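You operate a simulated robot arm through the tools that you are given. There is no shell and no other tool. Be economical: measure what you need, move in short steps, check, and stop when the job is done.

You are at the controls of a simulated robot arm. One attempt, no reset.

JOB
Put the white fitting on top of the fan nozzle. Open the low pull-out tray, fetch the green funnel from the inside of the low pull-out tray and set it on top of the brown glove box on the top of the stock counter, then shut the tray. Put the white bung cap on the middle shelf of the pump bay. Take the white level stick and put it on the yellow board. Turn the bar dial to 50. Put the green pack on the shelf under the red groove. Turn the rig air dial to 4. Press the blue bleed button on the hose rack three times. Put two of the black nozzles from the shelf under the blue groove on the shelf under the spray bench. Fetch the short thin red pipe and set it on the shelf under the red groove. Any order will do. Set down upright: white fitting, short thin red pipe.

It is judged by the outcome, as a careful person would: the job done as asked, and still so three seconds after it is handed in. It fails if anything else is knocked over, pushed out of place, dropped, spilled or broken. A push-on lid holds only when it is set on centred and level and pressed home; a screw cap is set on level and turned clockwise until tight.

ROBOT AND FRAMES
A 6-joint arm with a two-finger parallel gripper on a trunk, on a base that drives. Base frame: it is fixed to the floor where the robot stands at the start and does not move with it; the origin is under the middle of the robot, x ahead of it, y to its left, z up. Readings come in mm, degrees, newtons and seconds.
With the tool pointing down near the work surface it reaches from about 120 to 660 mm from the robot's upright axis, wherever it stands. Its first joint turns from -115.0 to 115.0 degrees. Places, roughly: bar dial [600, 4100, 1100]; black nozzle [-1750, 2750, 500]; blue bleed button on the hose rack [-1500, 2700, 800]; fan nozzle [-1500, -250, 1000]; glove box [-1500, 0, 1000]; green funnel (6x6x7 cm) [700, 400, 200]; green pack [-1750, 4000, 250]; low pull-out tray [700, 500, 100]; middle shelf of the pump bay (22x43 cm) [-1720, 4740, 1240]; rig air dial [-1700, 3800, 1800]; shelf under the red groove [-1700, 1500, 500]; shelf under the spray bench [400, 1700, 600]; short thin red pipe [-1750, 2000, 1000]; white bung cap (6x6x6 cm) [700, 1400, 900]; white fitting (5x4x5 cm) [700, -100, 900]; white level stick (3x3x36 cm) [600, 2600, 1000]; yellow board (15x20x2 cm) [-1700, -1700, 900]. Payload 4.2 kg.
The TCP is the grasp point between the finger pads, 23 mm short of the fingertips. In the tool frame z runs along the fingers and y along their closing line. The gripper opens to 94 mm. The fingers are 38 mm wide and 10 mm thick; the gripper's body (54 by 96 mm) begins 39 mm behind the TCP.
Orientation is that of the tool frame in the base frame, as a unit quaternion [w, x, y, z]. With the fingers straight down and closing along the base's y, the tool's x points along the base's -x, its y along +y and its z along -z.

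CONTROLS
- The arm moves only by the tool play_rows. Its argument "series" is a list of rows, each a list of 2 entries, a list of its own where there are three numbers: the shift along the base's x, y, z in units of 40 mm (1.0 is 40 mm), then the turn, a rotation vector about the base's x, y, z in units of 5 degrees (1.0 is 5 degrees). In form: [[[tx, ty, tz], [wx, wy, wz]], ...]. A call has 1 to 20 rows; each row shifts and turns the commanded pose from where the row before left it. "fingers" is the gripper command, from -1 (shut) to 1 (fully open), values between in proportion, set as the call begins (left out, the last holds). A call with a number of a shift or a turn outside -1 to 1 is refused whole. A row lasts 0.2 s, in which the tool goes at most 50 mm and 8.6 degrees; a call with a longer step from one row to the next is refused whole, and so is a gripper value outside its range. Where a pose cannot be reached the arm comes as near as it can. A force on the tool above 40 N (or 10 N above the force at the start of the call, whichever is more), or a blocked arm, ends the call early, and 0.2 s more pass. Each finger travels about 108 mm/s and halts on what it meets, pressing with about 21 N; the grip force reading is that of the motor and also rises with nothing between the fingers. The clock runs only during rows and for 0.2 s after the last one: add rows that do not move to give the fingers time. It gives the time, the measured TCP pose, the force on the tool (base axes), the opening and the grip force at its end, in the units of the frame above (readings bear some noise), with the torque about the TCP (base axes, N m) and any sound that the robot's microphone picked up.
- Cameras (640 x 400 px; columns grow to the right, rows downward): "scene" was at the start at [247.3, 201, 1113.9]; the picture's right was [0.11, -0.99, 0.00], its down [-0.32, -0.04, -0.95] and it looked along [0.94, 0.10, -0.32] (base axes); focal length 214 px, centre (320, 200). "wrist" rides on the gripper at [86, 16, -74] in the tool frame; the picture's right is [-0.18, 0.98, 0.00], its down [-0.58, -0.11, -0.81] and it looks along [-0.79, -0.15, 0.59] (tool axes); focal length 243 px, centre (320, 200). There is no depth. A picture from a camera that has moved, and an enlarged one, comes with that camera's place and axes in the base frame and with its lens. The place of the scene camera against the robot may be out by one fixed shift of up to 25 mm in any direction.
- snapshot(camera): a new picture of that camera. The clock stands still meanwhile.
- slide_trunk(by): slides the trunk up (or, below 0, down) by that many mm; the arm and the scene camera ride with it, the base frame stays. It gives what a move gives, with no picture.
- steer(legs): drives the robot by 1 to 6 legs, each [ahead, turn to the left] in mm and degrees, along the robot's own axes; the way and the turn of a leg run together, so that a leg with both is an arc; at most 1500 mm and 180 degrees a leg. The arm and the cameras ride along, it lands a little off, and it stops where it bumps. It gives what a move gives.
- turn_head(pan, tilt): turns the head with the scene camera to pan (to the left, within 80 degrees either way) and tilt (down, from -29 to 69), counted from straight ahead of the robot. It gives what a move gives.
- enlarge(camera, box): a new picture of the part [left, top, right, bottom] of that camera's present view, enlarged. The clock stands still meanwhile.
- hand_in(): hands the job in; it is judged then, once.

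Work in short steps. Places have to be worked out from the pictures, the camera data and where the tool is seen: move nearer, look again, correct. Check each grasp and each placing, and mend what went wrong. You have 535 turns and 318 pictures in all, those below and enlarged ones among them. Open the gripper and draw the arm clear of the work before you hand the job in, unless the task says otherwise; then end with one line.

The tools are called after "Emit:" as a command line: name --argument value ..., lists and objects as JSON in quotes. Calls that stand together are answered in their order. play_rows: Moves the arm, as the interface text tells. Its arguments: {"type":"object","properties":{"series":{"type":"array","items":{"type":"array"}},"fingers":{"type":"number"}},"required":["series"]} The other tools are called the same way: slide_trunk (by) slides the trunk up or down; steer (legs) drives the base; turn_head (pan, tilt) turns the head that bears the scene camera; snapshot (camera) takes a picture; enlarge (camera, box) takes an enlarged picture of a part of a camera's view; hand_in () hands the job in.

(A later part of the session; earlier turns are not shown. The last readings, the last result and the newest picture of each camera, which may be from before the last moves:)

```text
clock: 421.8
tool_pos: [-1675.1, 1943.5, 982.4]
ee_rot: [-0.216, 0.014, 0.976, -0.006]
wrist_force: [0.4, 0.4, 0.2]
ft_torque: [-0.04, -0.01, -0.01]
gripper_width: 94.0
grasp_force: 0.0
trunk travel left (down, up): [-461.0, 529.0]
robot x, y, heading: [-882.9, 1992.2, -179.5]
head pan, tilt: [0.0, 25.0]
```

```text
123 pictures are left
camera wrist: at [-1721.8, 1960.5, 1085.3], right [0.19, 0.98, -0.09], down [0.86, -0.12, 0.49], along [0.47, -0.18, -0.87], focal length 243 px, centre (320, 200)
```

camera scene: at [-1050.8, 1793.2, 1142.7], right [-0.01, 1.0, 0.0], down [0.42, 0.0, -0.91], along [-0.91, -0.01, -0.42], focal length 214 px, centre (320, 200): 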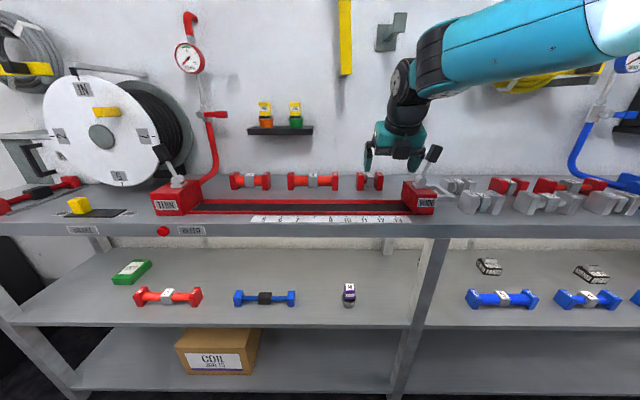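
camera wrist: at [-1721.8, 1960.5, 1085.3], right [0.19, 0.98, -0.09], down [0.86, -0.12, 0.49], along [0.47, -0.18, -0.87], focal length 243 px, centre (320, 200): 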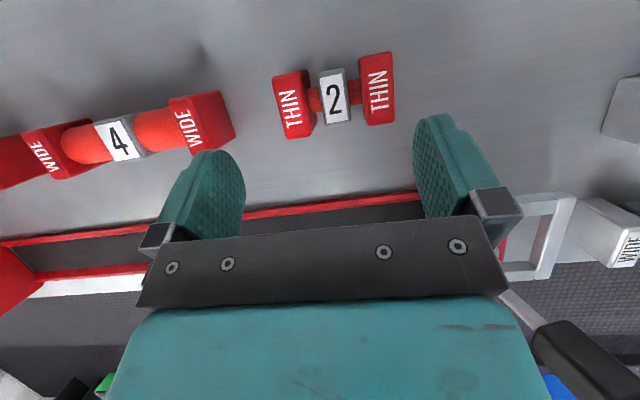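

Pipe centre (-1703,1948), yaw ≈ −4.6°. Align and descend halfway.

Emit:
play_rows --series '[[[-0.1, 0.1, -0.3], [0, 0, -0.54]], [[-0.3, 0.01, -0.6], [0, 0, 0]], [[0, 0, 0], [0, 0, 0]]]'

Emit:
snapshot --camera "wrist"

```text
clock: 422.6
tool_pos: [-1690.1, 1947.0, 944.4]
ee_rot: [-0.214, 0.037, 0.976, 0.0]
wrist_force: [0.1, -0.2, 0.8]
ft_torque: [0.01, 0.02, -0.01]
gripper_width: 94.2
grasp_force: 0.1
trunk travel left (down, up): [-461.0, 529.0]
robot x, y, heading: [-881.6, 1994.8, -179.5]
head pan, tilt: [0.0, 25.0]
```

```text
122 pictures are left
camera wrist: at [-1736.8, 1966.2, 1049.2], right [0.24, 0.97, -0.09], down [0.86, -0.16, 0.49], along [0.46, -0.2, -0.87], focal length 243 px, centre (320, 200)
```

wrist: 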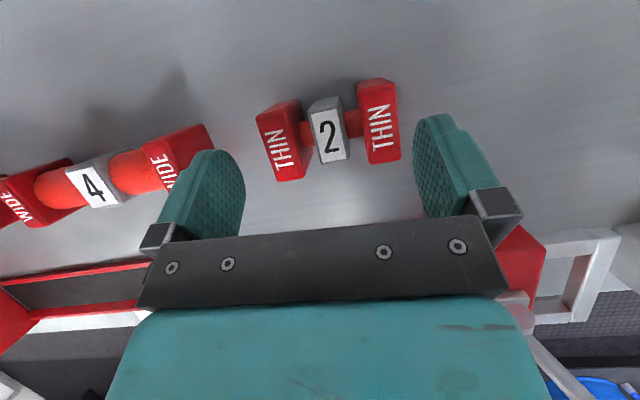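

Centre y≈1951. Descend: −15 x, +4 y, −30 z.

Emit:
play_rows --series '[[[-0.15, 0.1, -0.3], [0, 0, 0]], [[-0.22, 0, -0.45], [0, 0, 0]], [[0, 0, 0], [0, 0, 0]]]'

Emit:
snapshot --camera "wrist"

```text
clock: 423.4
tool_pos: [-1707.2, 1950.7, 916.2]
ee_rot: [-0.215, 0.037, 0.976, 0.0]
wrist_force: [0.1, -0.2, 0.1]
ft_torque: [0.0, 0.02, -0.02]
gripper_width: 93.9
grasp_force: 0.1
trunk travel left (down, up): [-461.0, 529.0]
robot x, y, heading: [-883.7, 1993.0, -180.0]
head pan, tilt: [0.0, 25.0]
```

```text
121 pictures are left
camera wrist: at [-1752.0, 1970.5, 1019.6], right [0.24, 0.97, -0.09], down [0.86, -0.16, 0.49], along [0.46, -0.2, -0.87], focal length 243 px, centre (320, 200)
```

wrist: 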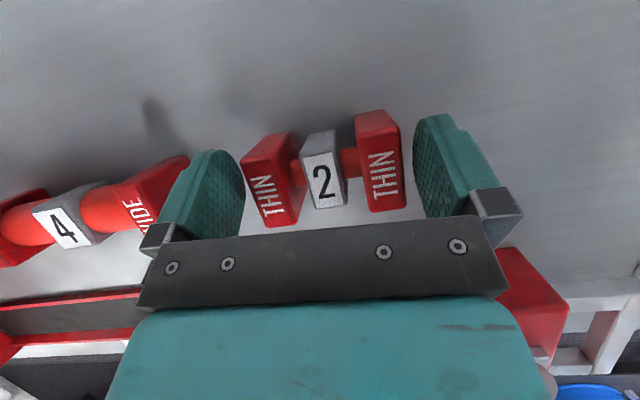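

The gap to the neighbouring pipe is only ~11 mm, too tight for a finger. I go up, back off, and switch to a vertical x-closing grip.

Emit:
play_rows --series '[[[0.2, 0, 0.6], [0, 0, 0]], [[0.2, 0, 0.7], [0, 0, 0]], [[0.2, 0, 0.7], [0, 0, 0]]]'

Emit:
steer --legs '[[-150, 0]]'

Emit:
play_rows --series '[[[0, 0, 0.2], [0, -1, 0]], [[0, 0, 0.2], [0, -1, 0]], [[0, 0, 0.2], [0, -1, 0]], [[0, 0, 0.2], [0, -1, 0]], [[0, 0, 0.2], [0, -0.95, 0]], [[0, 0, 0], [0, 0, -1]], [[0, 0, 0], [0, 0, -1]], [[0, 0, 0], [0, 0, -1]], [[0, 0, 0], [0, 0, -1]], [[0, 0, 0], [0, 0, -1]], [[0, 0, 0], [0, 0, -1]], [[0, 0, 0], [0, 0, -1]], [[0, 0, 0], [0, 0, -1]], [[0, 0, 0], [0, 0, -1]], [[0, 0, 0], [0, 0, -1]], [[0, 0, 0], [0, 0, -1]], [[0, 0, 0], [0, 0, -1]], [[0, 0, 0], [0, 0, -1]], [[0, 0, 0], [0, 0, -1]], [[0, 0, 0], [0, 0, -1]]]'

Emit:
play_rows --series '[[[0, 0, 0], [0, 0, -1]], [[0, 0, 0], [0, 0, -1]], [[0, 0, 0], [0, 0, -1]]]' --fingers 0.5

Emit:
snapshot --camera "wrist"

```text
clock: 424.2
tool_pos: [-1682.2, 1948.7, 995.6]
ee_rot: [-0.215, 0.039, 0.976, -0.005]
wrist_force: [-0.6, 0.1, 0.1]
ft_torque: [0.02, 0.0, 0.03]
gripper_width: 93.7
grasp_force: 0.1
trunk travel left (down, up): [-461.0, 529.0]
robot x, y, heading: [-883.2, 1994.9, -179.7]
head pan, tilt: [0.0, 25.0]
```

```text
clock: 425.6
tool_pos: [-1532.9, 1951.7, 993.9]
ee_rot: [-0.216, 0.04, 0.976, -0.005]
wrist_force: [-0.8, -0.2, 0.4]
ft_torque: [0.0, -0.03, 0.03]
gripper_width: 94.0
grasp_force: 0.1
trunk travel left (down, up): [-461.0, 529.0]
robot x, y, heading: [-732.0, 1995.7, -179.4]
head pan, tilt: [0.0, 25.0]
```

```text
clock: 429.8
tool_pos: [-1514.3, 1950.2, 1005.5]
ee_rot: [0.001, 0.64, 0.768, 0.005]
wrist_force: [0.0, -0.1, 0.5]
ft_torque: [0.01, 0.01, 0.01]
gripper_width: 94.1
grasp_force: 0.1
out of reach, approached as far as the arm can: row 1, 2, 3, 4
trunk travel left (down, up): [-461.0, 529.0]
robot x, y, heading: [-737.2, 2000.3, -179.9]
head pan, tilt: [0.0, 25.0]
```

```text
clock: 430.6
tool_pos: [-1513.5, 1950.5, 1006.7]
ee_rot: [0.002, 0.735, 0.678, 0.004]
wrist_force: [-0.4, 0.8, -0.2]
ft_torque: [0.05, 0.02, 0.05]
gripper_width: 70.3
grasp_force: 0.1
trunk travel left (down, up): [-461.0, 529.0]
robot x, y, heading: [-733.1, 1993.0, -179.7]
head pan, tilt: [0.0, 25.0]
```

```text
120 pictures are left
camera wrist: at [-1491.7, 2033.8, 1080.7], right [0.97, -0.26, 0.01], down [-0.16, -0.57, 0.8], along [-0.21, -0.78, -0.6], focal length 243 px, centre (320, 200)
```

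wrist: 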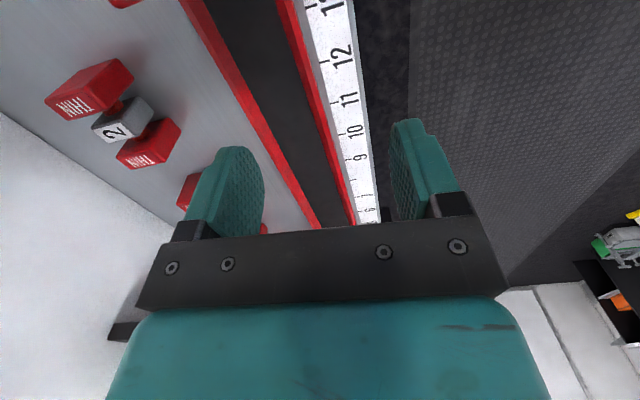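

Tool yaw matches the pipe. I'll grip its right flange (≈(-1700,1981)). Drive 130 forward and re-measure.

Emit:
steer --legs '[[130, 0]]'

Emit:
play_rows --series '[[[-0.5, 0.4, 0], [0, 0, 0]], [[0, 0.4, 0], [0, 0, 0]]]'

Emit:
snapshot --camera "wrist"

Emit:
snapshot --camera "scene"

```text
clock: 431.9
tool_pos: [-1641.1, 1946.3, 1006.5]
ee_rot: [0.001, 0.733, 0.68, 0.003]
wrist_force: [-0.6, 0.6, 0.4]
ft_torque: [0.01, 0.0, 0.01]
gripper_width: 70.3
grasp_force: 0.1
trunk travel left (down, up): [-461.0, 529.0]
robot x, y, heading: [-864.2, 1995.4, -179.5]
head pan, tilt: [0.0, 25.0]
```

```text
clock: 432.5
tool_pos: [-1651.5, 1970.0, 1006.6]
ee_rot: [0.002, 0.733, 0.681, 0.004]
wrist_force: [0.6, -1.5, 0.7]
ft_torque: [0.01, 0.0, 0.03]
gripper_width: 70.6
grasp_force: 0.0
out of reach, approached as far as the arm can: row 1
trunk travel left (down, up): [-461.0, 529.0]
robot x, y, heading: [-859.3, 1992.6, -179.3]
head pan, tilt: [0.0, 25.0]
```

```text
119 pictures are left
camera wrist: at [-1629.2, 2053.1, 1081.1], right [0.97, -0.26, 0.01], down [-0.16, -0.57, 0.8], along [-0.2, -0.78, -0.6], focal length 243 px, centre (320, 200)
```

wrist: 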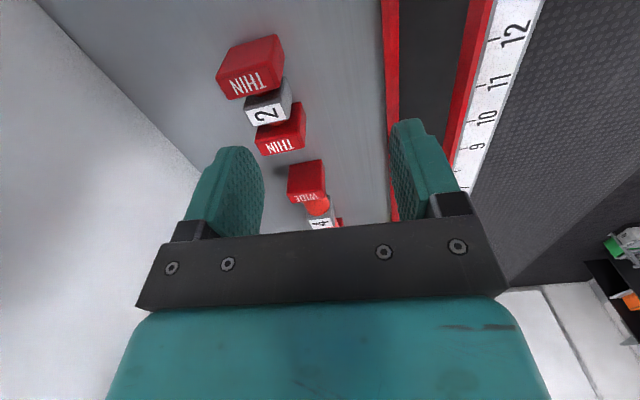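

```text
118 pictures are left
camera scene: at [-1100.7, 1792.0, 1142.6], right [-0.01, 1.0, 0.0], down [0.42, 0.0, -0.91], along [-0.91, -0.01, -0.42], focal length 214 px, centre (320, 200)
```

scene: 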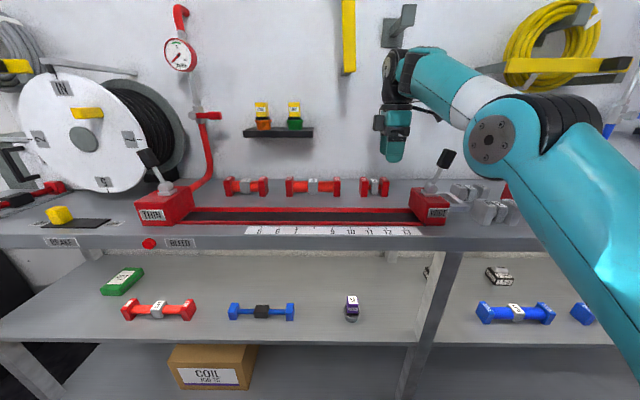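

Flange ≈ (-1695,1981). Lower first to z≈962 (below the wall bracket), then move in over it.

Emit:
play_rows --series '[[[0, 0.1, -0.6], [0, 0, 0]], [[0, 0.1, -0.5], [0, 0, 0]], [[-0.55, 0.05, 0], [0, 0, 0]], [[-0.55, 0, 0], [0, 0, 0]], [[0, 0, 0], [0, 0, 0]]]'

Emit:
snapshot --camera "wrist"

```text
clock: 433.7
tool_pos: [-1685.5, 1982.3, 962.4]
ee_rot: [0.001, 0.733, 0.681, 0.005]
wrist_force: [-0.2, -1.0, 0.1]
ft_torque: [-0.01, -0.01, -0.03]
gripper_width: 70.6
grasp_force: 0.1
out of reach, approached as far as the arm can: row 4
trunk travel left (down, up): [-461.0, 529.0]
robot x, y, heading: [-862.1, 1991.4, -179.2]
head pan, tilt: [0.0, 25.0]
```

```text
117 pictures are left
camera wrist: at [-1662.9, 2064.9, 1036.4], right [0.97, -0.26, 0.01], down [-0.16, -0.57, 0.8], along [-0.2, -0.78, -0.6], focal length 243 px, centre (320, 200)
```

wrist: 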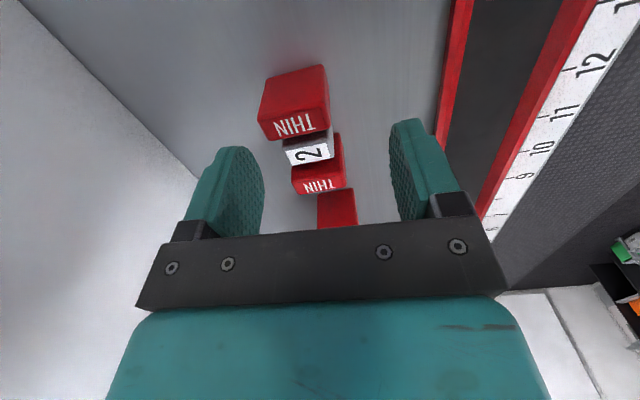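

Drive 14 mm forward to centre in x, then descend to z≈902.

Emit:
steer --legs '[[14, 0]]'

Emit:
play_rows --series '[[[0, 0.03, -0.5], [0, 0, 0]], [[0, 0, -0.5], [0, 0, 0]], [[0, 0, -0.4], [0, 0, 0]], [[0, 0, 0], [0, 0, 0]]]'

Emit:
snapshot --camera "wrist"

```text
clock: 434.4
tool_pos: [-1698.9, 1981.4, 960.9]
ee_rot: [0.002, 0.733, 0.68, 0.003]
wrist_force: [-0.3, 0.1, 0.1]
ft_torque: [-0.01, -0.02, 0.01]
gripper_width: 70.6
grasp_force: 0.0
trunk travel left (down, up): [-461.0, 529.0]
robot x, y, heading: [-877.2, 1991.4, -179.6]
head pan, tilt: [0.0, 25.0]
```

```text
clock: 435.4
tool_pos: [-1699.6, 1984.2, 905.5]
ee_rot: [0.001, 0.733, 0.68, 0.004]
wrist_force: [0.7, -0.3, 0.4]
ft_torque: [-0.02, 0.02, -0.01]
gripper_width: 70.7
grasp_force: 0.0
trunk travel left (down, up): [-461.0, 529.0]
robot x, y, heading: [-872.7, 1990.0, -179.8]
head pan, tilt: [0.0, 25.0]
```

```text
116 pictures are left
camera wrist: at [-1677.1, 2067.0, 979.9], right [0.97, -0.26, 0.01], down [-0.16, -0.57, 0.8], along [-0.2, -0.78, -0.6], focal length 243 px, centre (320, 200)
```

wrist: 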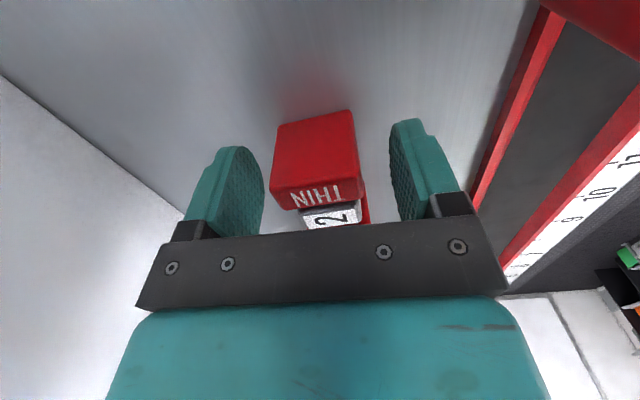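

The flange is between the fingers. Close and lift.

Emit:
play_rows --series '[[[0, 0, -0.1], [0, 0, 0]], [[0, 0, 0], [0, 0, 0]]]'

Emit:
play_rows --series '[[[0, 0, 0], [0, 0, 0]], [[0, 0, 0], [0, 0, 0]], [[0, 0, 0], [0, 0, 0]]]' --fingers -1

Emit:
play_rows --series '[[[0, 0, 0.3], [0, 0, 0]], [[0, 0, 0.4], [0, 0, 0]], [[0, 0, 0.4], [0, 0, 0]], [[0, 0, 0.4], [0, 0, 0]], [[0, 0, 0], [0, 0, 0]]]'

Emit:
snapshot --camera "wrist"

Emit:
enlarge --camera "scene" --box '[320, 80, 460, 220]'

```text
clock: 436.0
tool_pos: [-1698.7, 1982.2, 902.2]
ee_rot: [0.002, 0.733, 0.68, 0.003]
wrist_force: [-1.0, -0.1, -0.6]
ft_torque: [-0.02, -0.04, 0.01]
gripper_width: 70.4
grasp_force: 0.0
trunk travel left (down, up): [-461.0, 529.0]
robot x, y, heading: [-878.3, 1990.7, -179.7]
head pan, tilt: [0.0, 25.0]
```

```text
clock: 436.8
tool_pos: [-1699.8, 1983.2, 901.6]
ee_rot: [0.001, 0.733, 0.68, 0.004]
wrist_force: [-1.0, -0.4, 0.0]
ft_torque: [0.05, 0.11, 0.0]
gripper_width: 43.8
grasp_force: 21.1
trunk travel left (down, up): [-461.0, 529.0]
robot x, y, heading: [-877.3, 1994.1, -179.3]
head pan, tilt: [0.0, 25.0]
```

```text
clock: 438.0
tool_pos: [-1698.6, 1981.5, 963.0]
ee_rot: [0.001, 0.733, 0.68, 0.005]
wrist_force: [-0.3, -0.7, -2.0]
ft_torque: [0.07, -0.03, 0.02]
gripper_width: 43.6
grasp_force: 20.8
trunk travel left (down, up): [-461.0, 529.0]
robot x, y, heading: [-875.2, 1993.3, -179.5]
head pan, tilt: [0.0, 25.0]
```

```text
115 pictures are left
camera wrist: at [-1677.0, 2065.1, 1037.0], right [0.97, -0.26, 0.01], down [-0.16, -0.57, 0.8], along [-0.2, -0.78, -0.6], focal length 243 px, centre (320, 200)
```

wrist: 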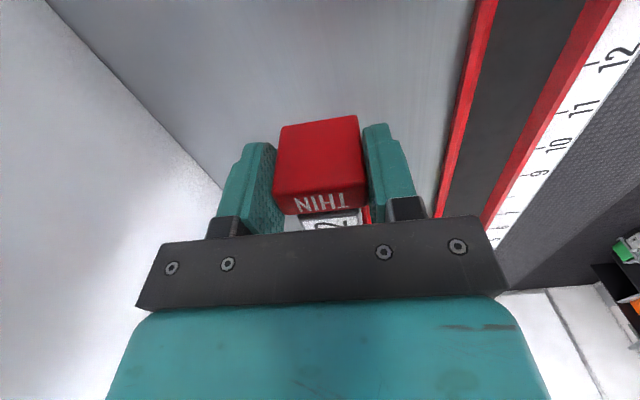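

```text
2.86 times, centred on (390, 150) of scene
camera zoom: at [-1114.8, 1792.0, 1142.6], right [-0.01, 1.0, 0.0], down [0.42, 0.0, -0.91], along [-0.91, -0.01, -0.42], focal length 613 px, centre (120, 343)
```

zoom: 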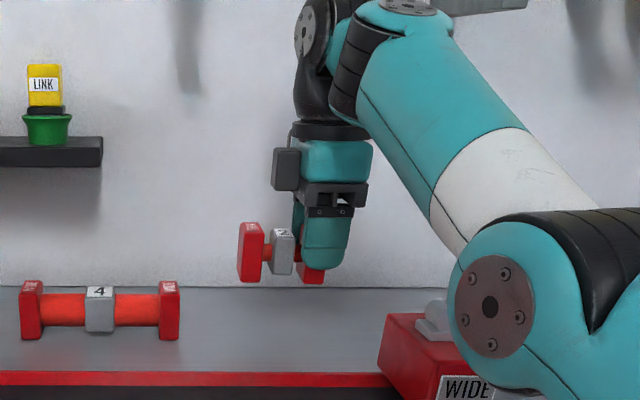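

Pipe is held level. Reverse 50, raise 50 to clear the lever, then reverse out.

Emit:
steer --legs '[[-45, 0]]'

Emit:
play_rows --series '[[[0, 0, 0.6], [0, 0, 0]], [[0, 0, 0.6], [0, 0, 0]], [[0, 0, 0.2], [0, 0, 0]]]'

Emit:
steer --legs '[[-400, 0]]'

Emit:
snapshot --camera "scene"

```text
clock: 438.9
tool_pos: [-1654.3, 1982.6, 962.6]
ee_rot: [0.001, 0.733, 0.68, 0.004]
wrist_force: [0.1, -0.1, -1.8]
ft_torque: [0.05, 0.02, 0.0]
gripper_width: 43.6
grasp_force: 21.3
trunk travel left (down, up): [-461.0, 529.0]
robot x, y, heading: [-829.8, 1990.7, -179.4]
head pan, tilt: [0.0, 25.0]
```

```text
clock: 439.7
tool_pos: [-1633.9, 1989.2, 1005.1]
ee_rot: [0.002, 0.733, 0.68, 0.004]
wrist_force: [0.3, -0.1, -2.3]
ft_torque: [0.05, -0.01, 0.0]
gripper_width: 43.8
grasp_force: 21.4
out of reach, approached as far as the arm can: row 1, 2, 3
trunk travel left (down, up): [-461.0, 529.0]
robot x, y, heading: [-832.1, 1993.5, -179.5]
head pan, tilt: [0.0, 25.0]
```

```text
clock: 442.2
tool_pos: [-1235.5, 1994.1, 1005.9]
ee_rot: [0.001, 0.734, 0.679, 0.004]
wrist_force: [-0.2, -0.1, -1.3]
ft_torque: [0.04, 0.0, -0.03]
gripper_width: 43.7
grasp_force: 21.1
trunk travel left (down, up): [-461.0, 529.0]
robot x, y, heading: [-433.8, 1998.1, -179.9]
head pan, tilt: [0.0, 25.0]
```

```text
113 pictures are left
camera scene: at [-673.2, 1796.0, 1142.6], right [-0.01, 1.0, 0.0], down [0.42, 0.0, -0.91], along [-0.91, -0.01, -0.42], focal length 214 px, centre (320, 200)
```

scene: 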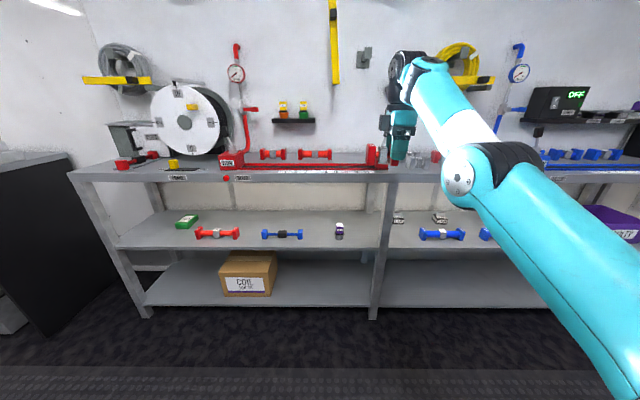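

Now reposition: shift the robot −171 mm in y so the pipe goes to y≈1790, and lower to shelf height in front of the rack.

Emit:
steer --legs '[[0, 90], [171, 0], [0, -90]]'

Emit:
slide_trunk --by -400

Emit:
slide_trunk --by -57

Emit:
snapshot --camera "scene"

Emit:
snapshot --camera "wrist"

```text
clock: 451.3
tool_pos: [-1234.3, 1810.0, 1006.1]
ee_rot: [0.001, 0.729, 0.685, 0.004]
wrist_force: [-0.1, 0.1, -2.6]
ft_torque: [0.07, 0.0, 0.0]
gripper_width: 43.8
grasp_force: 21.0
trunk travel left (down, up): [-461.0, 529.0]
robot x, y, heading: [-430.9, 1826.8, -178.8]
head pan, tilt: [0.0, 25.0]
```

```text
clock: 455.1
tool_pos: [-1234.7, 1809.1, 605.9]
ee_rot: [0.001, 0.729, 0.684, 0.004]
wrist_force: [-0.1, -0.6, -1.0]
ft_torque: [0.07, 0.01, -0.02]
gripper_width: 43.8
grasp_force: 21.5
trunk travel left (down, up): [-61.0, 929.0]
robot x, y, heading: [-428.5, 1825.4, -178.7]
head pan, tilt: [0.0, 25.0]
```

```text
clock: 456.1
tool_pos: [-1234.5, 1809.1, 549.3]
ee_rot: [0.001, 0.729, 0.684, 0.004]
wrist_force: [-0.2, -0.2, -1.1]
ft_torque: [0.02, 0.02, -0.03]
gripper_width: 43.6
grasp_force: 20.6
trunk travel left (down, up): [-4.0, 986.0]
robot x, y, heading: [-433.3, 1822.5, -178.8]
head pan, tilt: [0.0, 25.0]
```

```text
112 pictures are left
camera scene: at [-669.1, 1620.4, 685.6], right [-0.02, 1.0, 0.0], down [0.42, 0.01, -0.91], along [-0.91, -0.02, -0.42], focal length 214 px, centre (320, 200)
```

scene: 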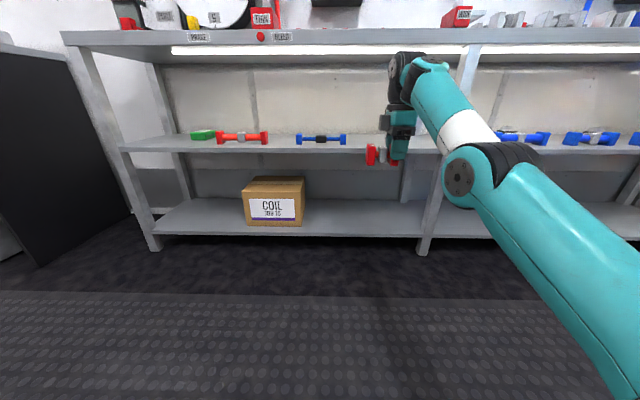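

```text
111 pictures are left
camera wrist: at [-1213.2, 1892.8, 623.6], right [0.97, -0.24, 0.01], down [-0.15, -0.58, 0.8], along [-0.19, -0.78, -0.6], focal length 243 px, centre (320, 200)
```

wrist: 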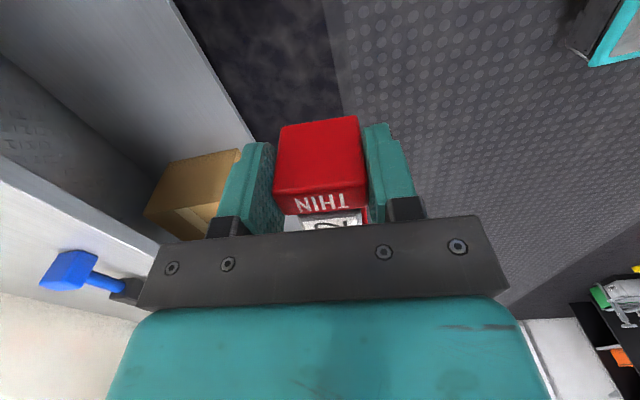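

Wrist top is ~750, clear of the bench underside. Drive in 296 mm.

Emit:
steer --legs '[[296, 0]]'

Emit:
snapshot --camera "scene"

Emit:
snapshot --camera "wrist"

```text
clock: 458.1
tool_pos: [-1526.6, 1797.4, 549.7]
ee_rot: [0.001, 0.727, 0.687, 0.003]
wrist_force: [-0.3, 1.2, -1.6]
ft_torque: [0.06, -0.01, 0.0]
gripper_width: 43.6
grasp_force: 21.4
trunk travel left (down, up): [-4.0, 986.0]
robot x, y, heading: [-725.1, 1818.2, -178.2]
head pan, tilt: [0.0, 25.0]
```

```text
110 pictures are left
camera scene: at [-960.1, 1611.8, 685.6], right [-0.03, 1.0, 0.0], down [0.42, 0.01, -0.91], along [-0.91, -0.02, -0.42], focal length 214 px, centre (320, 200)
```

scene: 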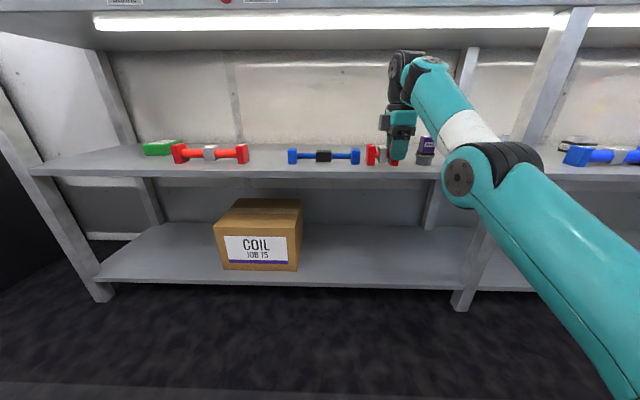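

```text
109 pictures are left
camera wrist: at [-1505.9, 1880.8, 623.6], right [0.97, -0.24, 0.01], down [-0.15, -0.58, 0.8], along [-0.19, -0.78, -0.6], focal length 243 px, centre (320, 200)
```

wrist: 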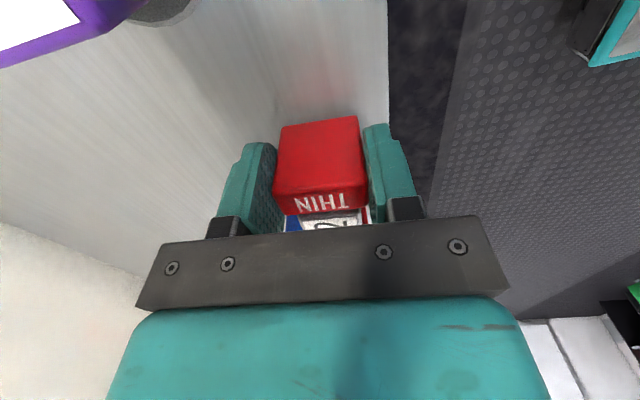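

Over the shelf. Lower in small steps to contact.

Emit:
play_rows --series '[[[0, 0, -0.15], [0, 0, 0]], [[0, 0, -0.1], [0, 0, 0]], [[0, 0, 0], [0, 0, 0]]]'

Emit:
play_rows --series '[[[0, 0, -0.06], [0, 0, 0]], [[0, 0, 0], [0, 0, 0]]]'

Emit:
play_rows --series '[[[0, 0, -0.06], [0, 0, 0]], [[0, 0, 0], [0, 0, 0]]]'

```text
clock: 458.9
tool_pos: [-1525.9, 1796.9, 540.1]
ee_rot: [0.0, 0.727, 0.687, 0.002]
wrist_force: [-5.0, -0.5, 14.5]
ft_torque: [-0.07, 0.51, -0.03]
gripper_width: 44.1
grasp_force: 21.2
trunk travel left (down, up): [-4.0, 986.0]
robot x, y, heading: [-721.8, 1816.6, -178.6]
head pan, tilt: [0.0, 25.0]
```

```text
clock: 459.5
tool_pos: [-1526.0, 1796.3, 538.3]
ee_rot: [0.0, 0.726, 0.687, 0.003]
wrist_force: [4.6, -4.0, 23.1]
ft_torque: [-0.15, -0.01, -0.01]
gripper_width: 43.7
grasp_force: 21.2
trunk travel left (down, up): [-4.0, 986.0]
robot x, y, heading: [-723.7, 1816.3, -178.5]
head pan, tilt: [0.0, 25.0]
```

```text
clock: 460.1
tool_pos: [-1526.9, 1798.7, 531.4]
ee_rot: [0.002, 0.727, 0.687, 0.004]
wrist_force: [1.0, 0.6, 9.1]
ft_torque: [0.11, 0.22, -0.04]
gripper_width: 44.1
grasp_force: 21.0
trunk travel left (down, up): [-4.0, 986.0]
robot x, y, heading: [-723.2, 1821.0, -178.4]
head pan, tilt: [0.0, 25.0]
```

On the shelf. Open, rise 50 mm, back out and verify.

Emit:
play_rows --series '[[[0, 0, 0.03], [0, 0, 0]], [[0, 0, 0], [0, 0, 0]]]' --fingers 0.5

Emit:
play_rows --series '[[[0, 0, 0.4], [0, 0, 0]], [[0, 0, 0.5], [0, 0, 0]], [[0, 0, 0.4], [0, 0, 0]]]'

Emit:
snapshot --camera "wrist"

Emit:
steer --legs '[[-350, 0]]'

Emit:
snapshot --camera "scene"

```text
clock: 460.7
tool_pos: [-1528.0, 1797.2, 534.4]
ee_rot: [0.002, 0.726, 0.687, 0.004]
wrist_force: [-0.4, -0.2, 0.0]
ft_torque: [-0.01, -0.02, -0.02]
gripper_width: 70.8
grasp_force: 0.0
trunk travel left (down, up): [-4.0, 986.0]
robot x, y, heading: [-721.8, 1814.5, -178.4]
head pan, tilt: [0.0, 25.0]
```

```text
clock: 461.5
tool_pos: [-1510.4, 1801.1, 578.4]
ee_rot: [0.0, 0.727, 0.687, 0.005]
wrist_force: [-0.1, -0.4, -0.1]
ft_torque: [-0.04, 0.02, -0.02]
gripper_width: 70.7
grasp_force: 0.1
out of reach, approached as far as the arm can: row 2, 3
trunk travel left (down, up): [-4.0, 986.0]
robot x, y, heading: [-726.2, 1817.3, -178.5]
head pan, tilt: [0.0, 25.0]
```

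```text
108 pictures are left
camera wrist: at [-1490.2, 1884.2, 652.8], right [0.97, -0.24, 0.01], down [-0.15, -0.58, 0.8], along [-0.19, -0.78, -0.6], focal length 243 px, centre (320, 200)
```

wrist: 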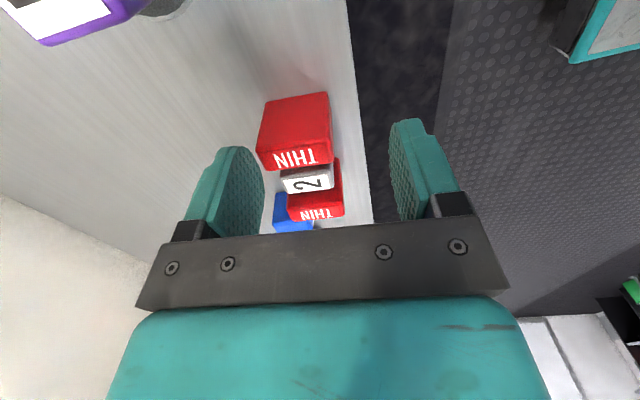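

```text
clock: 463.8
tool_pos: [-1161.6, 1806.8, 577.6]
ee_rot: [0.001, 0.725, 0.689, 0.004]
wrist_force: [-0.8, -0.1, -0.5]
ft_torque: [-0.03, -0.04, -0.01]
gripper_width: 70.3
grasp_force: 0.0
trunk travel left (down, up): [-4.0, 986.0]
robot x, y, heading: [-373.1, 1830.0, -178.2]
head pan, tilt: [0.0, 25.0]
```

```text
107 pictures are left
camera scene: at [-609.6, 1621.1, 685.7], right [-0.03, 1.0, 0.0], down [0.42, 0.01, -0.91], along [-0.91, -0.03, -0.42], focal length 214 px, centre (320, 200)
```

scene: 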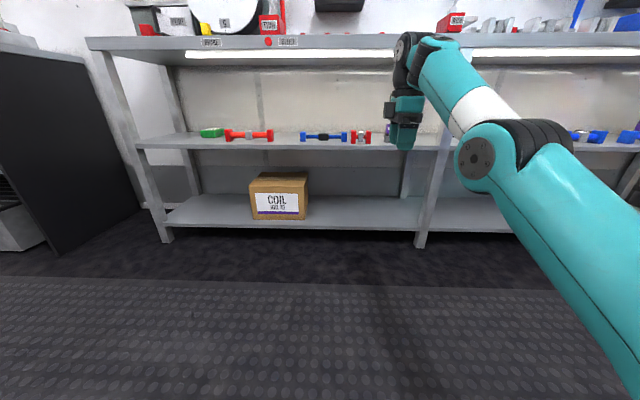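

Pipe is on the shelf, labels up. Next the blue bleed button: raise the trunk, close the fingers and rotate the tool to point horizontally at the rack.

Emit:
slide_trunk --by 260

Emit:
play_rows --series '[[[0.2, 0, 0], [0, 1, 0]], [[0.2, 0, 0], [0, 1, 0]], [[0.2, 0, 0], [0, 1, 0]], [[0.2, 0, 0], [0, 1, 0]], [[0.2, 0, 0], [0, 1, 0]], [[0, 0, 0], [0, 1, 0]], [[0, 0, 0], [0, 1, 0]], [[0, 0, 0], [0, 1, 0]], [[0, 0, 0], [0, 1, 0]], [[0, 0, 0], [0, 1, 0]], [[0, 0, 0], [0, 1, 0]], [[0, 0, 0], [0, 1, 0]], [[0, 0, 0], [0, 1, 0]], [[0, 0, 0], [0, 1, 0]], [[0, 0, 0], [0, 1, 0]], [[0, 0, 0], [0, 1, 0]], [[0, 0, 0], [0, 1, 0]], [[0, 0, 0], [0, 1, 0]]]' --fingers -1

Emit:
steer --legs '[[0, -92], [880, 0], [0, 90]]'

Emit:
turn_head --pan 0 --tilt 20

Emit:
snapshot --camera "scene"

```text
clock: 466.4
tool_pos: [-1161.2, 1806.9, 837.8]
ee_rot: [0.002, 0.725, 0.689, 0.003]
wrist_force: [0.3, 0.2, -0.1]
ft_torque: [0.01, -0.03, -0.01]
gripper_width: 70.6
grasp_force: 0.0
trunk travel left (down, up): [-264.0, 726.0]
robot x, y, heading: [-375.3, 1824.3, -178.1]
head pan, tilt: [0.0, 25.0]
```

```text
clock: 470.2
tool_pos: [-1168.8, 1795.1, 892.8]
ee_rot: [-0.216, 0.688, 0.655, -0.226]
wrist_force: [0.1, 0.5, -0.3]
ft_torque: [-0.02, -0.02, -0.04]
gripper_width: 0.0
grasp_force: 21.3
out of reach, approached as far as the arm can: row 4, 5, 6, 7, 8, 9, 10, 11, 12, 13, 14, 15, 16, 17, 18
trunk travel left (down, up): [-264.0, 726.0]
robot x, y, heading: [-370.1, 1828.8, -177.9]
head pan, tilt: [0.0, 25.0]
```

```text
clock: 482.4
tool_pos: [-1204.8, 2677.3, 892.8]
ee_rot: [-0.217, 0.692, 0.65, -0.225]
wrist_force: [-0.2, 0.5, -0.3]
ft_torque: [0.0, 0.0, -0.01]
gripper_width: 0.2
grasp_force: 21.2
trunk travel left (down, up): [-264.0, 726.0]
robot x, y, heading: [-410.2, 2701.7, -178.6]
head pan, tilt: [0.0, 25.0]
```

```text
clock: 483.1
tool_pos: [-1206.4, 2678.1, 891.5]
ee_rot: [-0.216, 0.692, 0.65, -0.225]
wrist_force: [-0.3, 0.8, 0.2]
ft_torque: [-0.04, -0.01, -0.02]
gripper_width: 0.0
grasp_force: 21.0
trunk travel left (down, up): [-264.0, 726.0]
robot x, y, heading: [-411.4, 2704.2, -178.8]
head pan, tilt: [0.0, 20.0]
```

```text
106 pictures are left
camera scene: at [-648.8, 2497.8, 953.7], right [-0.02, 1.0, 0.0], down [0.34, 0.01, -0.94], along [-0.94, -0.02, -0.34], focal length 214 px, centre (320, 200)
```

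scene: 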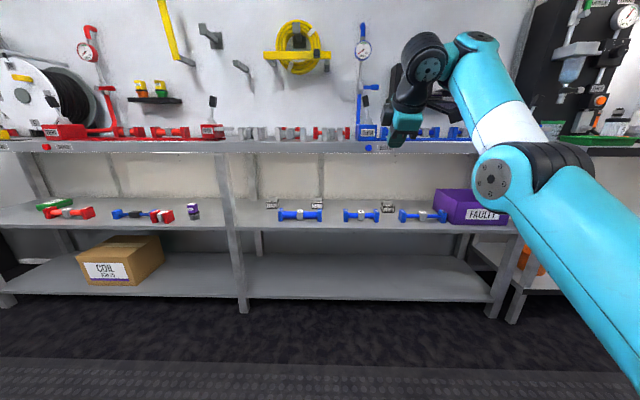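

The wrist pitch is limited when extended. Retract the arm 230 mm and continue the rotation.

Emit:
play_rows --series '[[[0.9, 0, 0], [0, 0, 0]], [[0.9, 0, 0], [0, 0, 0]], [[0.9, 0, 0], [0, 0, 0]], [[0.9, 0, 0], [0, 0, 0]], [[0.9, 0, 0], [0, 0, 0]], [[0.9, 0, 0], [0, 0, 0]], [[0, 0, 0], [0, 1, 0]], [[0, 0, 0], [0, 1, 0]], [[0, 0, 0], [0, 1, 0]], [[0, 0, 0], [0, 1, 0]], [[0, 0, 0], [0, 1, 0]], [[0, 0, 0], [0, 1, 0]], [[0, 0, 0], [0, 1, 0]], [[0, 0, 0], [0, 1, 0]], [[0, 0, 0], [0, 1, 0]], [[0, 0, 0], [0, 1, 0]], [[0, 0, 0], [0, 0.8, 0]]]'

Emit:
snapshot --camera "scene"

Emit:
snapshot --camera "wrist"

```text
clock: 486.7
tool_pos: [-1108.8, 2634.0, 1030.5]
ee_rot: [-0.298, 0.658, 0.617, -0.311]
wrist_force: [0.4, 0.0, 0.0]
ft_torque: [0.01, -0.02, 0.04]
gripper_width: 0.0
grasp_force: 21.0
out of reach, approached as far as the arm can: row 1, 2, 3, 4, 5, 6, 7, 8, 9, 10, 11, 12, 13, 14, 15, 16, 17
trunk travel left (down, up): [-264.0, 726.0]
robot x, y, heading: [-408.8, 2701.1, -178.8]
head pan, tilt: [0.0, 20.0]
```

```text
105 pictures are left
camera scene: at [-648.8, 2497.7, 953.7], right [-0.02, 1.0, 0.0], down [0.34, 0.01, -0.94], along [-0.94, -0.02, -0.34], focal length 214 px, centre (320, 200)
```

scene: 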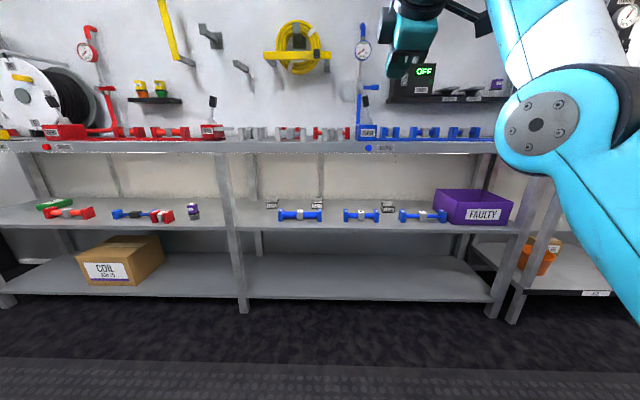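

```text
104 pictures are left
camera wrist: at [-1036.6, 2717.0, 1060.5], right [0.61, -0.24, -0.76], down [0.53, -0.58, 0.62], along [-0.59, -0.78, -0.22], focal length 243 px, centre (320, 200)
```

wrist: 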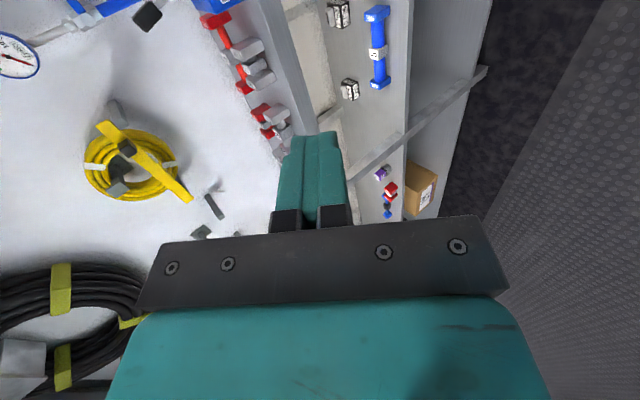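

Try moving inward and continuing the rotation with smaller radius.

Emit:
play_rows --series '[[[0.8, 0.2, -0.6], [0, 0, 0]], [[0.8, 0.2, -0.6], [0, 0, 0]], [[0.8, 0.2, -0.4], [0, 0, 0]], [[0.6, 0.2, 0], [0, 0.5, 0]], [[0, 0, 0], [0, 1, 0]], [[0, 0, 0], [0, 1, 0]], [[0, 0, 0], [0, 1, 0]]]'

Emit:
snapshot --camera "scene"

```text
clock: 488.3
tool_pos: [-1076.3, 2630.4, 1066.0]
ee_rot: [-0.321, 0.646, 0.606, -0.335]
wrist_force: [0.2, 0.5, 0.3]
ft_torque: [0.02, -0.01, -0.02]
gripper_width: 0.0
grasp_force: 21.1
out of reach, approached as far as the arm can: row 1, 2, 3, 4, 5, 6, 7
trunk travel left (down, up): [-264.0, 726.0]
robot x, y, heading: [-409.3, 2699.9, -178.9]
head pan, tilt: [0.0, 20.0]
```

```text
103 pictures are left
camera scene: at [-648.8, 2497.7, 953.7], right [-0.02, 1.0, 0.0], down [0.34, 0.01, -0.94], along [-0.94, -0.02, -0.34], focal length 214 px, centre (320, 200)
```

scene: 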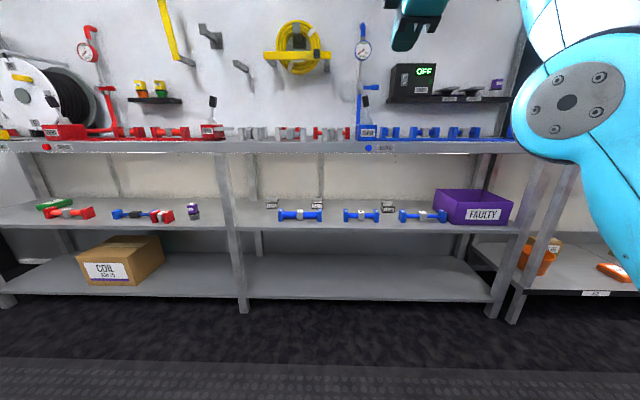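

The arm is in an elbow-low posture where the wrist can't come closer; so I let the TCP go outward while rotating. First back the base off to have room.

Emit:
steer --legs '[[-200, 0]]'

Emit:
play_rows --series '[[[-0.7, 0.1, -0.4], [0, 0.8, 0]], [[-0.7, 0.1, -0.4], [0, 0.8, 0]], [[-0.7, 0.1, -0.4], [0, 0.8, 0]], [[-0.7, 0.1, -0.4], [0, 0.8, 0]], [[-0.7, 0.1, -0.4], [0, 0.8, 0]], [[-0.7, 0.1, -0.4], [0, 0.8, 0]], [[-0.7, 0.1, -0.4], [0, 0.8, 0]], [[-0.7, 0.1, -0.4], [0, 0.8, 0]]]'

Emit:
snapshot --camera "scene"

```text
clock: 489.9
tool_pos: [-873.7, 2635.6, 1065.4]
ee_rot: [-0.32, 0.647, 0.606, -0.335]
wrist_force: [-0.4, 0.6, 0.3]
ft_torque: [-0.04, -0.01, 0.02]
gripper_width: 0.3
grasp_force: 20.8
trunk travel left (down, up): [-264.0, 726.0]
robot x, y, heading: [-205.2, 2708.8, -178.8]
head pan, tilt: [0.0, 20.0]
```

```text
clock: 491.7
tool_pos: [-845.3, 2738.0, 1138.4]
ee_rot: [-0.366, 0.61, 0.58, -0.397]
wrist_force: [-0.2, 0.4, 0.4]
ft_torque: [0.02, 0.0, 0.01]
gripper_width: 0.0
grasp_force: 21.0
out of reach, approached as far as the arm can: row 1, 2, 3, 4, 5, 6, 7, 8
trunk travel left (down, up): [-264.0, 726.0]
robot x, y, heading: [-208.5, 2704.5, -178.7]
head pan, tilt: [0.0, 20.0]
```

```text
102 pictures are left
camera scene: at [-446.5, 2502.1, 953.7], right [-0.02, 1.0, 0.0], down [0.34, 0.01, -0.94], along [-0.94, -0.02, -0.34], focal length 214 px, centre (320, 200)
```

scene: 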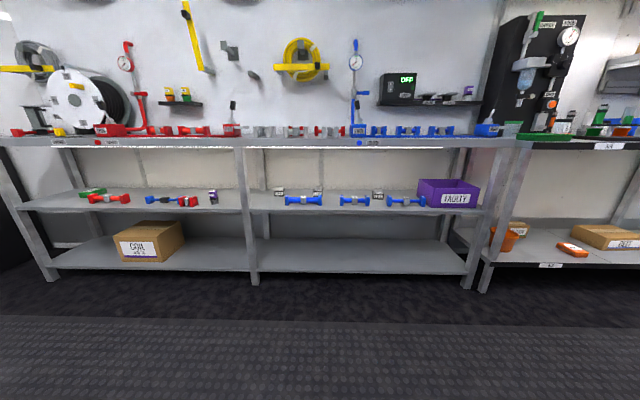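

The IK is stuck; I unwind back toward a vertical tool to recover a normal posture.

Emit:
play_rows --series '[[[0.3, 0, 0], [0, -1, 0]], [[0.3, 0, 0], [0, -1, 0]], [[0.3, 0, 0], [0, -1, 0]], [[0.3, 0, 0], [0, -1, 0]], [[0.3, 0, 0], [0, -1, 0]], [[0.3, 0, 0], [0, -1, 0]], [[0.3, 0, 0], [0, -1, 0]], [[0.3, 0, 0], [0, -1, 0]], [[0, 0, 0], [0, -1, 0]], [[0, 0, 0], [0, -1, 0]], [[0, 0, 0], [0, -1, 0]], [[0, 0, 0], [0, -1, 0]]]'

Emit:
snapshot --camera "scene"

```text
clock: 494.3
tool_pos: [-736.7, 2743.6, 1042.3]
ee_rot: [-0.044, 0.726, 0.684, -0.053]
wrist_force: [-0.3, 0.0, -0.1]
ft_torque: [-0.01, 0.02, -0.02]
gripper_width: 0.0
grasp_force: 21.2
out of reach, approached as far as the arm can: row 8, 9, 10, 11, 12
trunk travel left (down, up): [-264.0, 726.0]
robot x, y, heading: [-209.0, 2705.3, -178.8]
head pan, tilt: [0.0, 20.0]
```

```text
101 pictures are left
camera scene: at [-446.4, 2502.2, 953.8], right [-0.02, 1.0, 0.0], down [0.34, 0.01, -0.94], along [-0.94, -0.02, -0.34], focal length 214 px, centre (320, 200)
```

scene: 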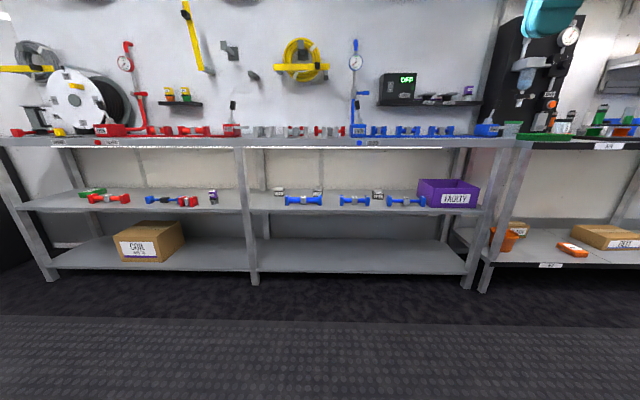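

Emit:
play_rows --series '[[[0, 0, -0.8], [0, 0, 0]], [[0, 0, -0.8], [0, 0, 0]], [[0, 0, -0.8], [0, 0, 0]], [[0, 0, -0.8], [0, 0, 0]], [[0, 0, -0.8], [0, 0, 0]]]'

Emit:
play_rows --series '[[[0, 0, 0], [0, 1, 0]], [[0, 0, 0], [0, 1, 0]], [[0, 0, 0], [0, 1, 0]], [[0, 0, 0], [0, 1, 0]], [[0, 0, 0], [0, 1, 0]], [[0, 0, 0], [0, 1, 0]]]'

Emit:
snapshot --camera "scene"

```text
clock: 495.5
tool_pos: [-736.4, 2745.0, 880.8]
ee_rot: [-0.044, 0.724, 0.687, -0.053]
wrist_force: [0.3, 0.1, -0.5]
ft_torque: [0.0, 0.04, -0.01]
gripper_width: 0.0
grasp_force: 20.8
out of reach, approached as far as the arm can: row 4
trunk travel left (down, up): [-264.0, 726.0]
robot x, y, heading: [-207.0, 2706.0, -178.3]
head pan, tilt: [0.0, 20.0]
```

```text
clock: 496.9
tool_pos: [-773.5, 2729.3, 888.2]
ee_rot: [-0.22, 0.687, 0.65, -0.239]
wrist_force: [0.3, 0.2, -0.5]
ft_torque: [-0.03, 0.0, 0.02]
gripper_width: 0.2
grasp_force: 21.7
out of reach, approached as far as the arm can: row 4, 5, 6
trunk travel left (down, up): [-264.0, 726.0]
robot x, y, heading: [-209.0, 2708.0, -178.7]
head pan, tilt: [0.0, 20.0]
```

```text
100 pictures are left
camera scene: at [-446.5, 2502.2, 953.8], right [-0.02, 1.0, 0.0], down [0.34, 0.01, -0.94], along [-0.94, -0.02, -0.34], focal length 214 px, centre (320, 200)
```

scene: 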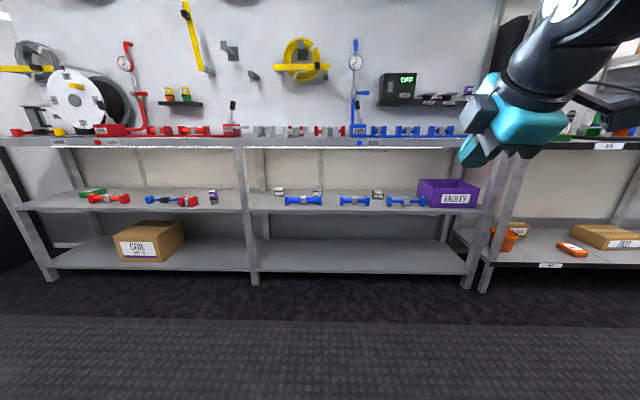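

I'll press with the fingertips of a y-closing, slightly tilted tool instead. Untilt, yaw +90°, then tilt 30°.

Emit:
play_rows --series '[[[0, 0, 0], [0, -1, 0]], [[0, 0, 0], [0, -1, 0]], [[0, 0, 0], [0, -1, 0]], [[0, 0, 0], [0, -1, 0]], [[0, 0, 0], [0, -1, 0]], [[0, 0, 0], [0, -1, 0]], [[0, 0, 0], [0, -1, 0]], [[0, 0, 0], [0, -0.7, 0]], [[0, 0, 0], [0, 0, 1]], [[0, 0, 0], [0, 0, 1]], [[0, 0, 0], [0, 0, 1]], [[0, 0, 0], [0, 0, 1]], [[0, 0, 0], [0, 0, 1]], [[0, 0, 0], [0, 0, 1]], [[0, 0, 0], [0, 0, 1]], [[0, 0, 0], [0, 0, 1]], [[0, 0, 0], [0, 0, 1]]]'

Emit:
play_rows --series '[[[0, 0, 0], [0, 0, 1]], [[0, 0, 0], [0, 0, 1]], [[0, 0, 0], [0, 0, 1]], [[0, 0, 0], [0, 0, 1]], [[0, 0, 0], [0, 0, 1]], [[0, 0, 0], [0, 0, 1]], [[0, 0, 0], [0, 0, 1]], [[0, 0, 0], [0, 0, 1]], [[0, 0, 0], [0, 0, 1]], [[0, 0, 0], [0, 1, 0]], [[0, 0, 0], [0, 1, 0]], [[0, 0, 0], [0, 1, 0]], [[0, 0, 0], [0, 1, 0]], [[0, 0, 0], [0, 1, 0]], [[0, 0, 0], [0, 1, 0]]]'

Emit:
snapshot --camera "scene"

```text
clock: 500.5
tool_pos: [-774.6, 2730.2, 886.4]
ee_rot: [0.005, 0.41, 0.912, 0.005]
wrist_force: [0.1, -0.1, 0.0]
ft_torque: [-0.03, 0.0, 0.0]
gripper_width: 0.2
grasp_force: 21.4
trunk travel left (down, up): [-264.0, 726.0]
robot x, y, heading: [-206.8, 2709.3, -178.8]
head pan, tilt: [0.0, 20.0]
```

```text
clock: 503.7
tool_pos: [-806.8, 2714.9, 991.5]
ee_rot: [-0.23, 0.033, 0.973, 0.002]
wrist_force: [0.0, -0.1, 0.8]
ft_torque: [0.02, 0.03, 0.01]
gripper_width: 0.1
grasp_force: 21.4
out of reach, approached as far as the arm can: row 10, 11, 12, 13, 14, 15
trunk travel left (down, up): [-264.0, 726.0]
robot x, y, heading: [-206.2, 2708.8, -178.7]
head pan, tilt: [0.0, 20.0]
```

```text
99 pictures are left
camera scene: at [-446.5, 2502.2, 953.7], right [-0.02, 1.0, 0.0], down [0.34, 0.01, -0.94], along [-0.94, -0.02, -0.34], focal length 214 px, centre (320, 200)
```

scene: 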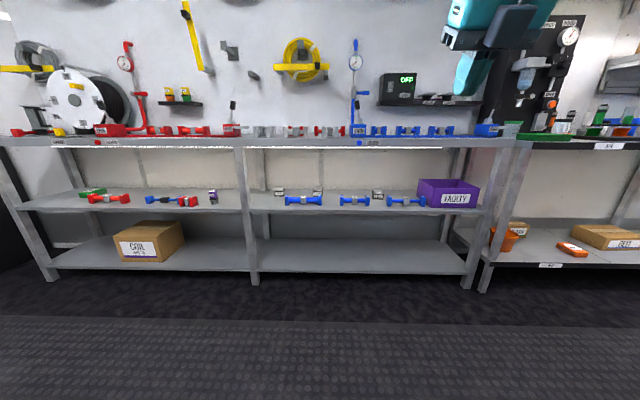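

Button ≈ (-1470,2659,843). Lower the trunk 134, steer 2° left and approach.

Emit:
slide_trunk --by -134

Emit:
steer --legs '[[0, 2], [540, 0]]'

Emit:
snapshot --camera "wrist"

Emit:
snapshot --camera "scene"

```text
clock: 505.3
tool_pos: [-807.8, 2713.3, 856.8]
ee_rot: [-0.228, 0.031, 0.973, 0.002]
wrist_force: [-0.3, -0.2, 0.0]
ft_torque: [-0.01, 0.0, -0.01]
gripper_width: 0.0
grasp_force: 21.1
trunk travel left (down, up): [-130.0, 860.0]
robot x, y, heading: [-210.7, 2706.6, -178.5]
head pan, tilt: [0.0, 20.0]
```

```text
clock: 508.8
tool_pos: [-1344.8, 2667.7, 857.6]
ee_rot: [-0.228, 0.017, 0.974, -0.001]
wrist_force: [-0.8, -0.2, -0.1]
ft_torque: [-0.01, -0.01, 0.0]
gripper_width: 0.2
grasp_force: 20.7
trunk travel left (down, up): [-130.0, 860.0]
robot x, y, heading: [-746.6, 2679.3, -177.0]
head pan, tilt: [0.0, 20.0]
```

```text
98 pictures are left
camera wrist: at [-1388.2, 2684.5, 961.8], right [0.2, 0.98, -0.09], down [0.88, -0.13, 0.46], along [0.44, -0.17, -0.88], focal length 243 px, centre (320, 200)
```

wrist: 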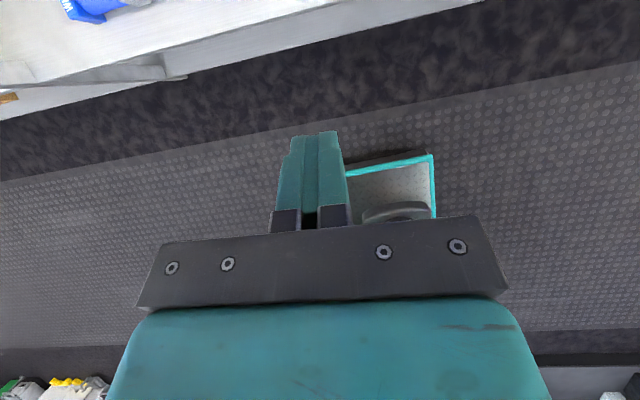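

```text
97 pictures are left
camera scene: at [-977.3, 2465.8, 819.7], right [-0.05, 1.0, 0.0], down [0.34, 0.02, -0.94], along [-0.94, -0.05, -0.34], focal length 214 px, centre (320, 200)
```

scene: 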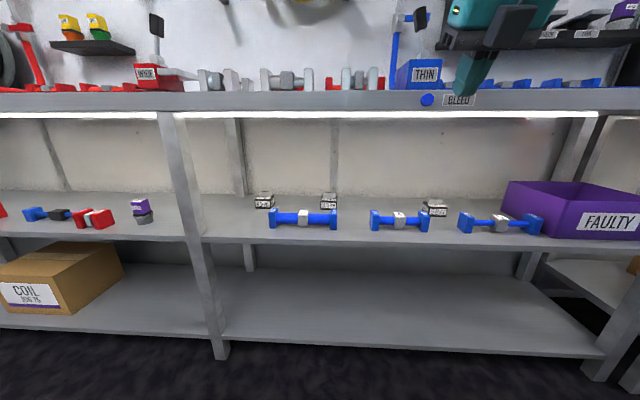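

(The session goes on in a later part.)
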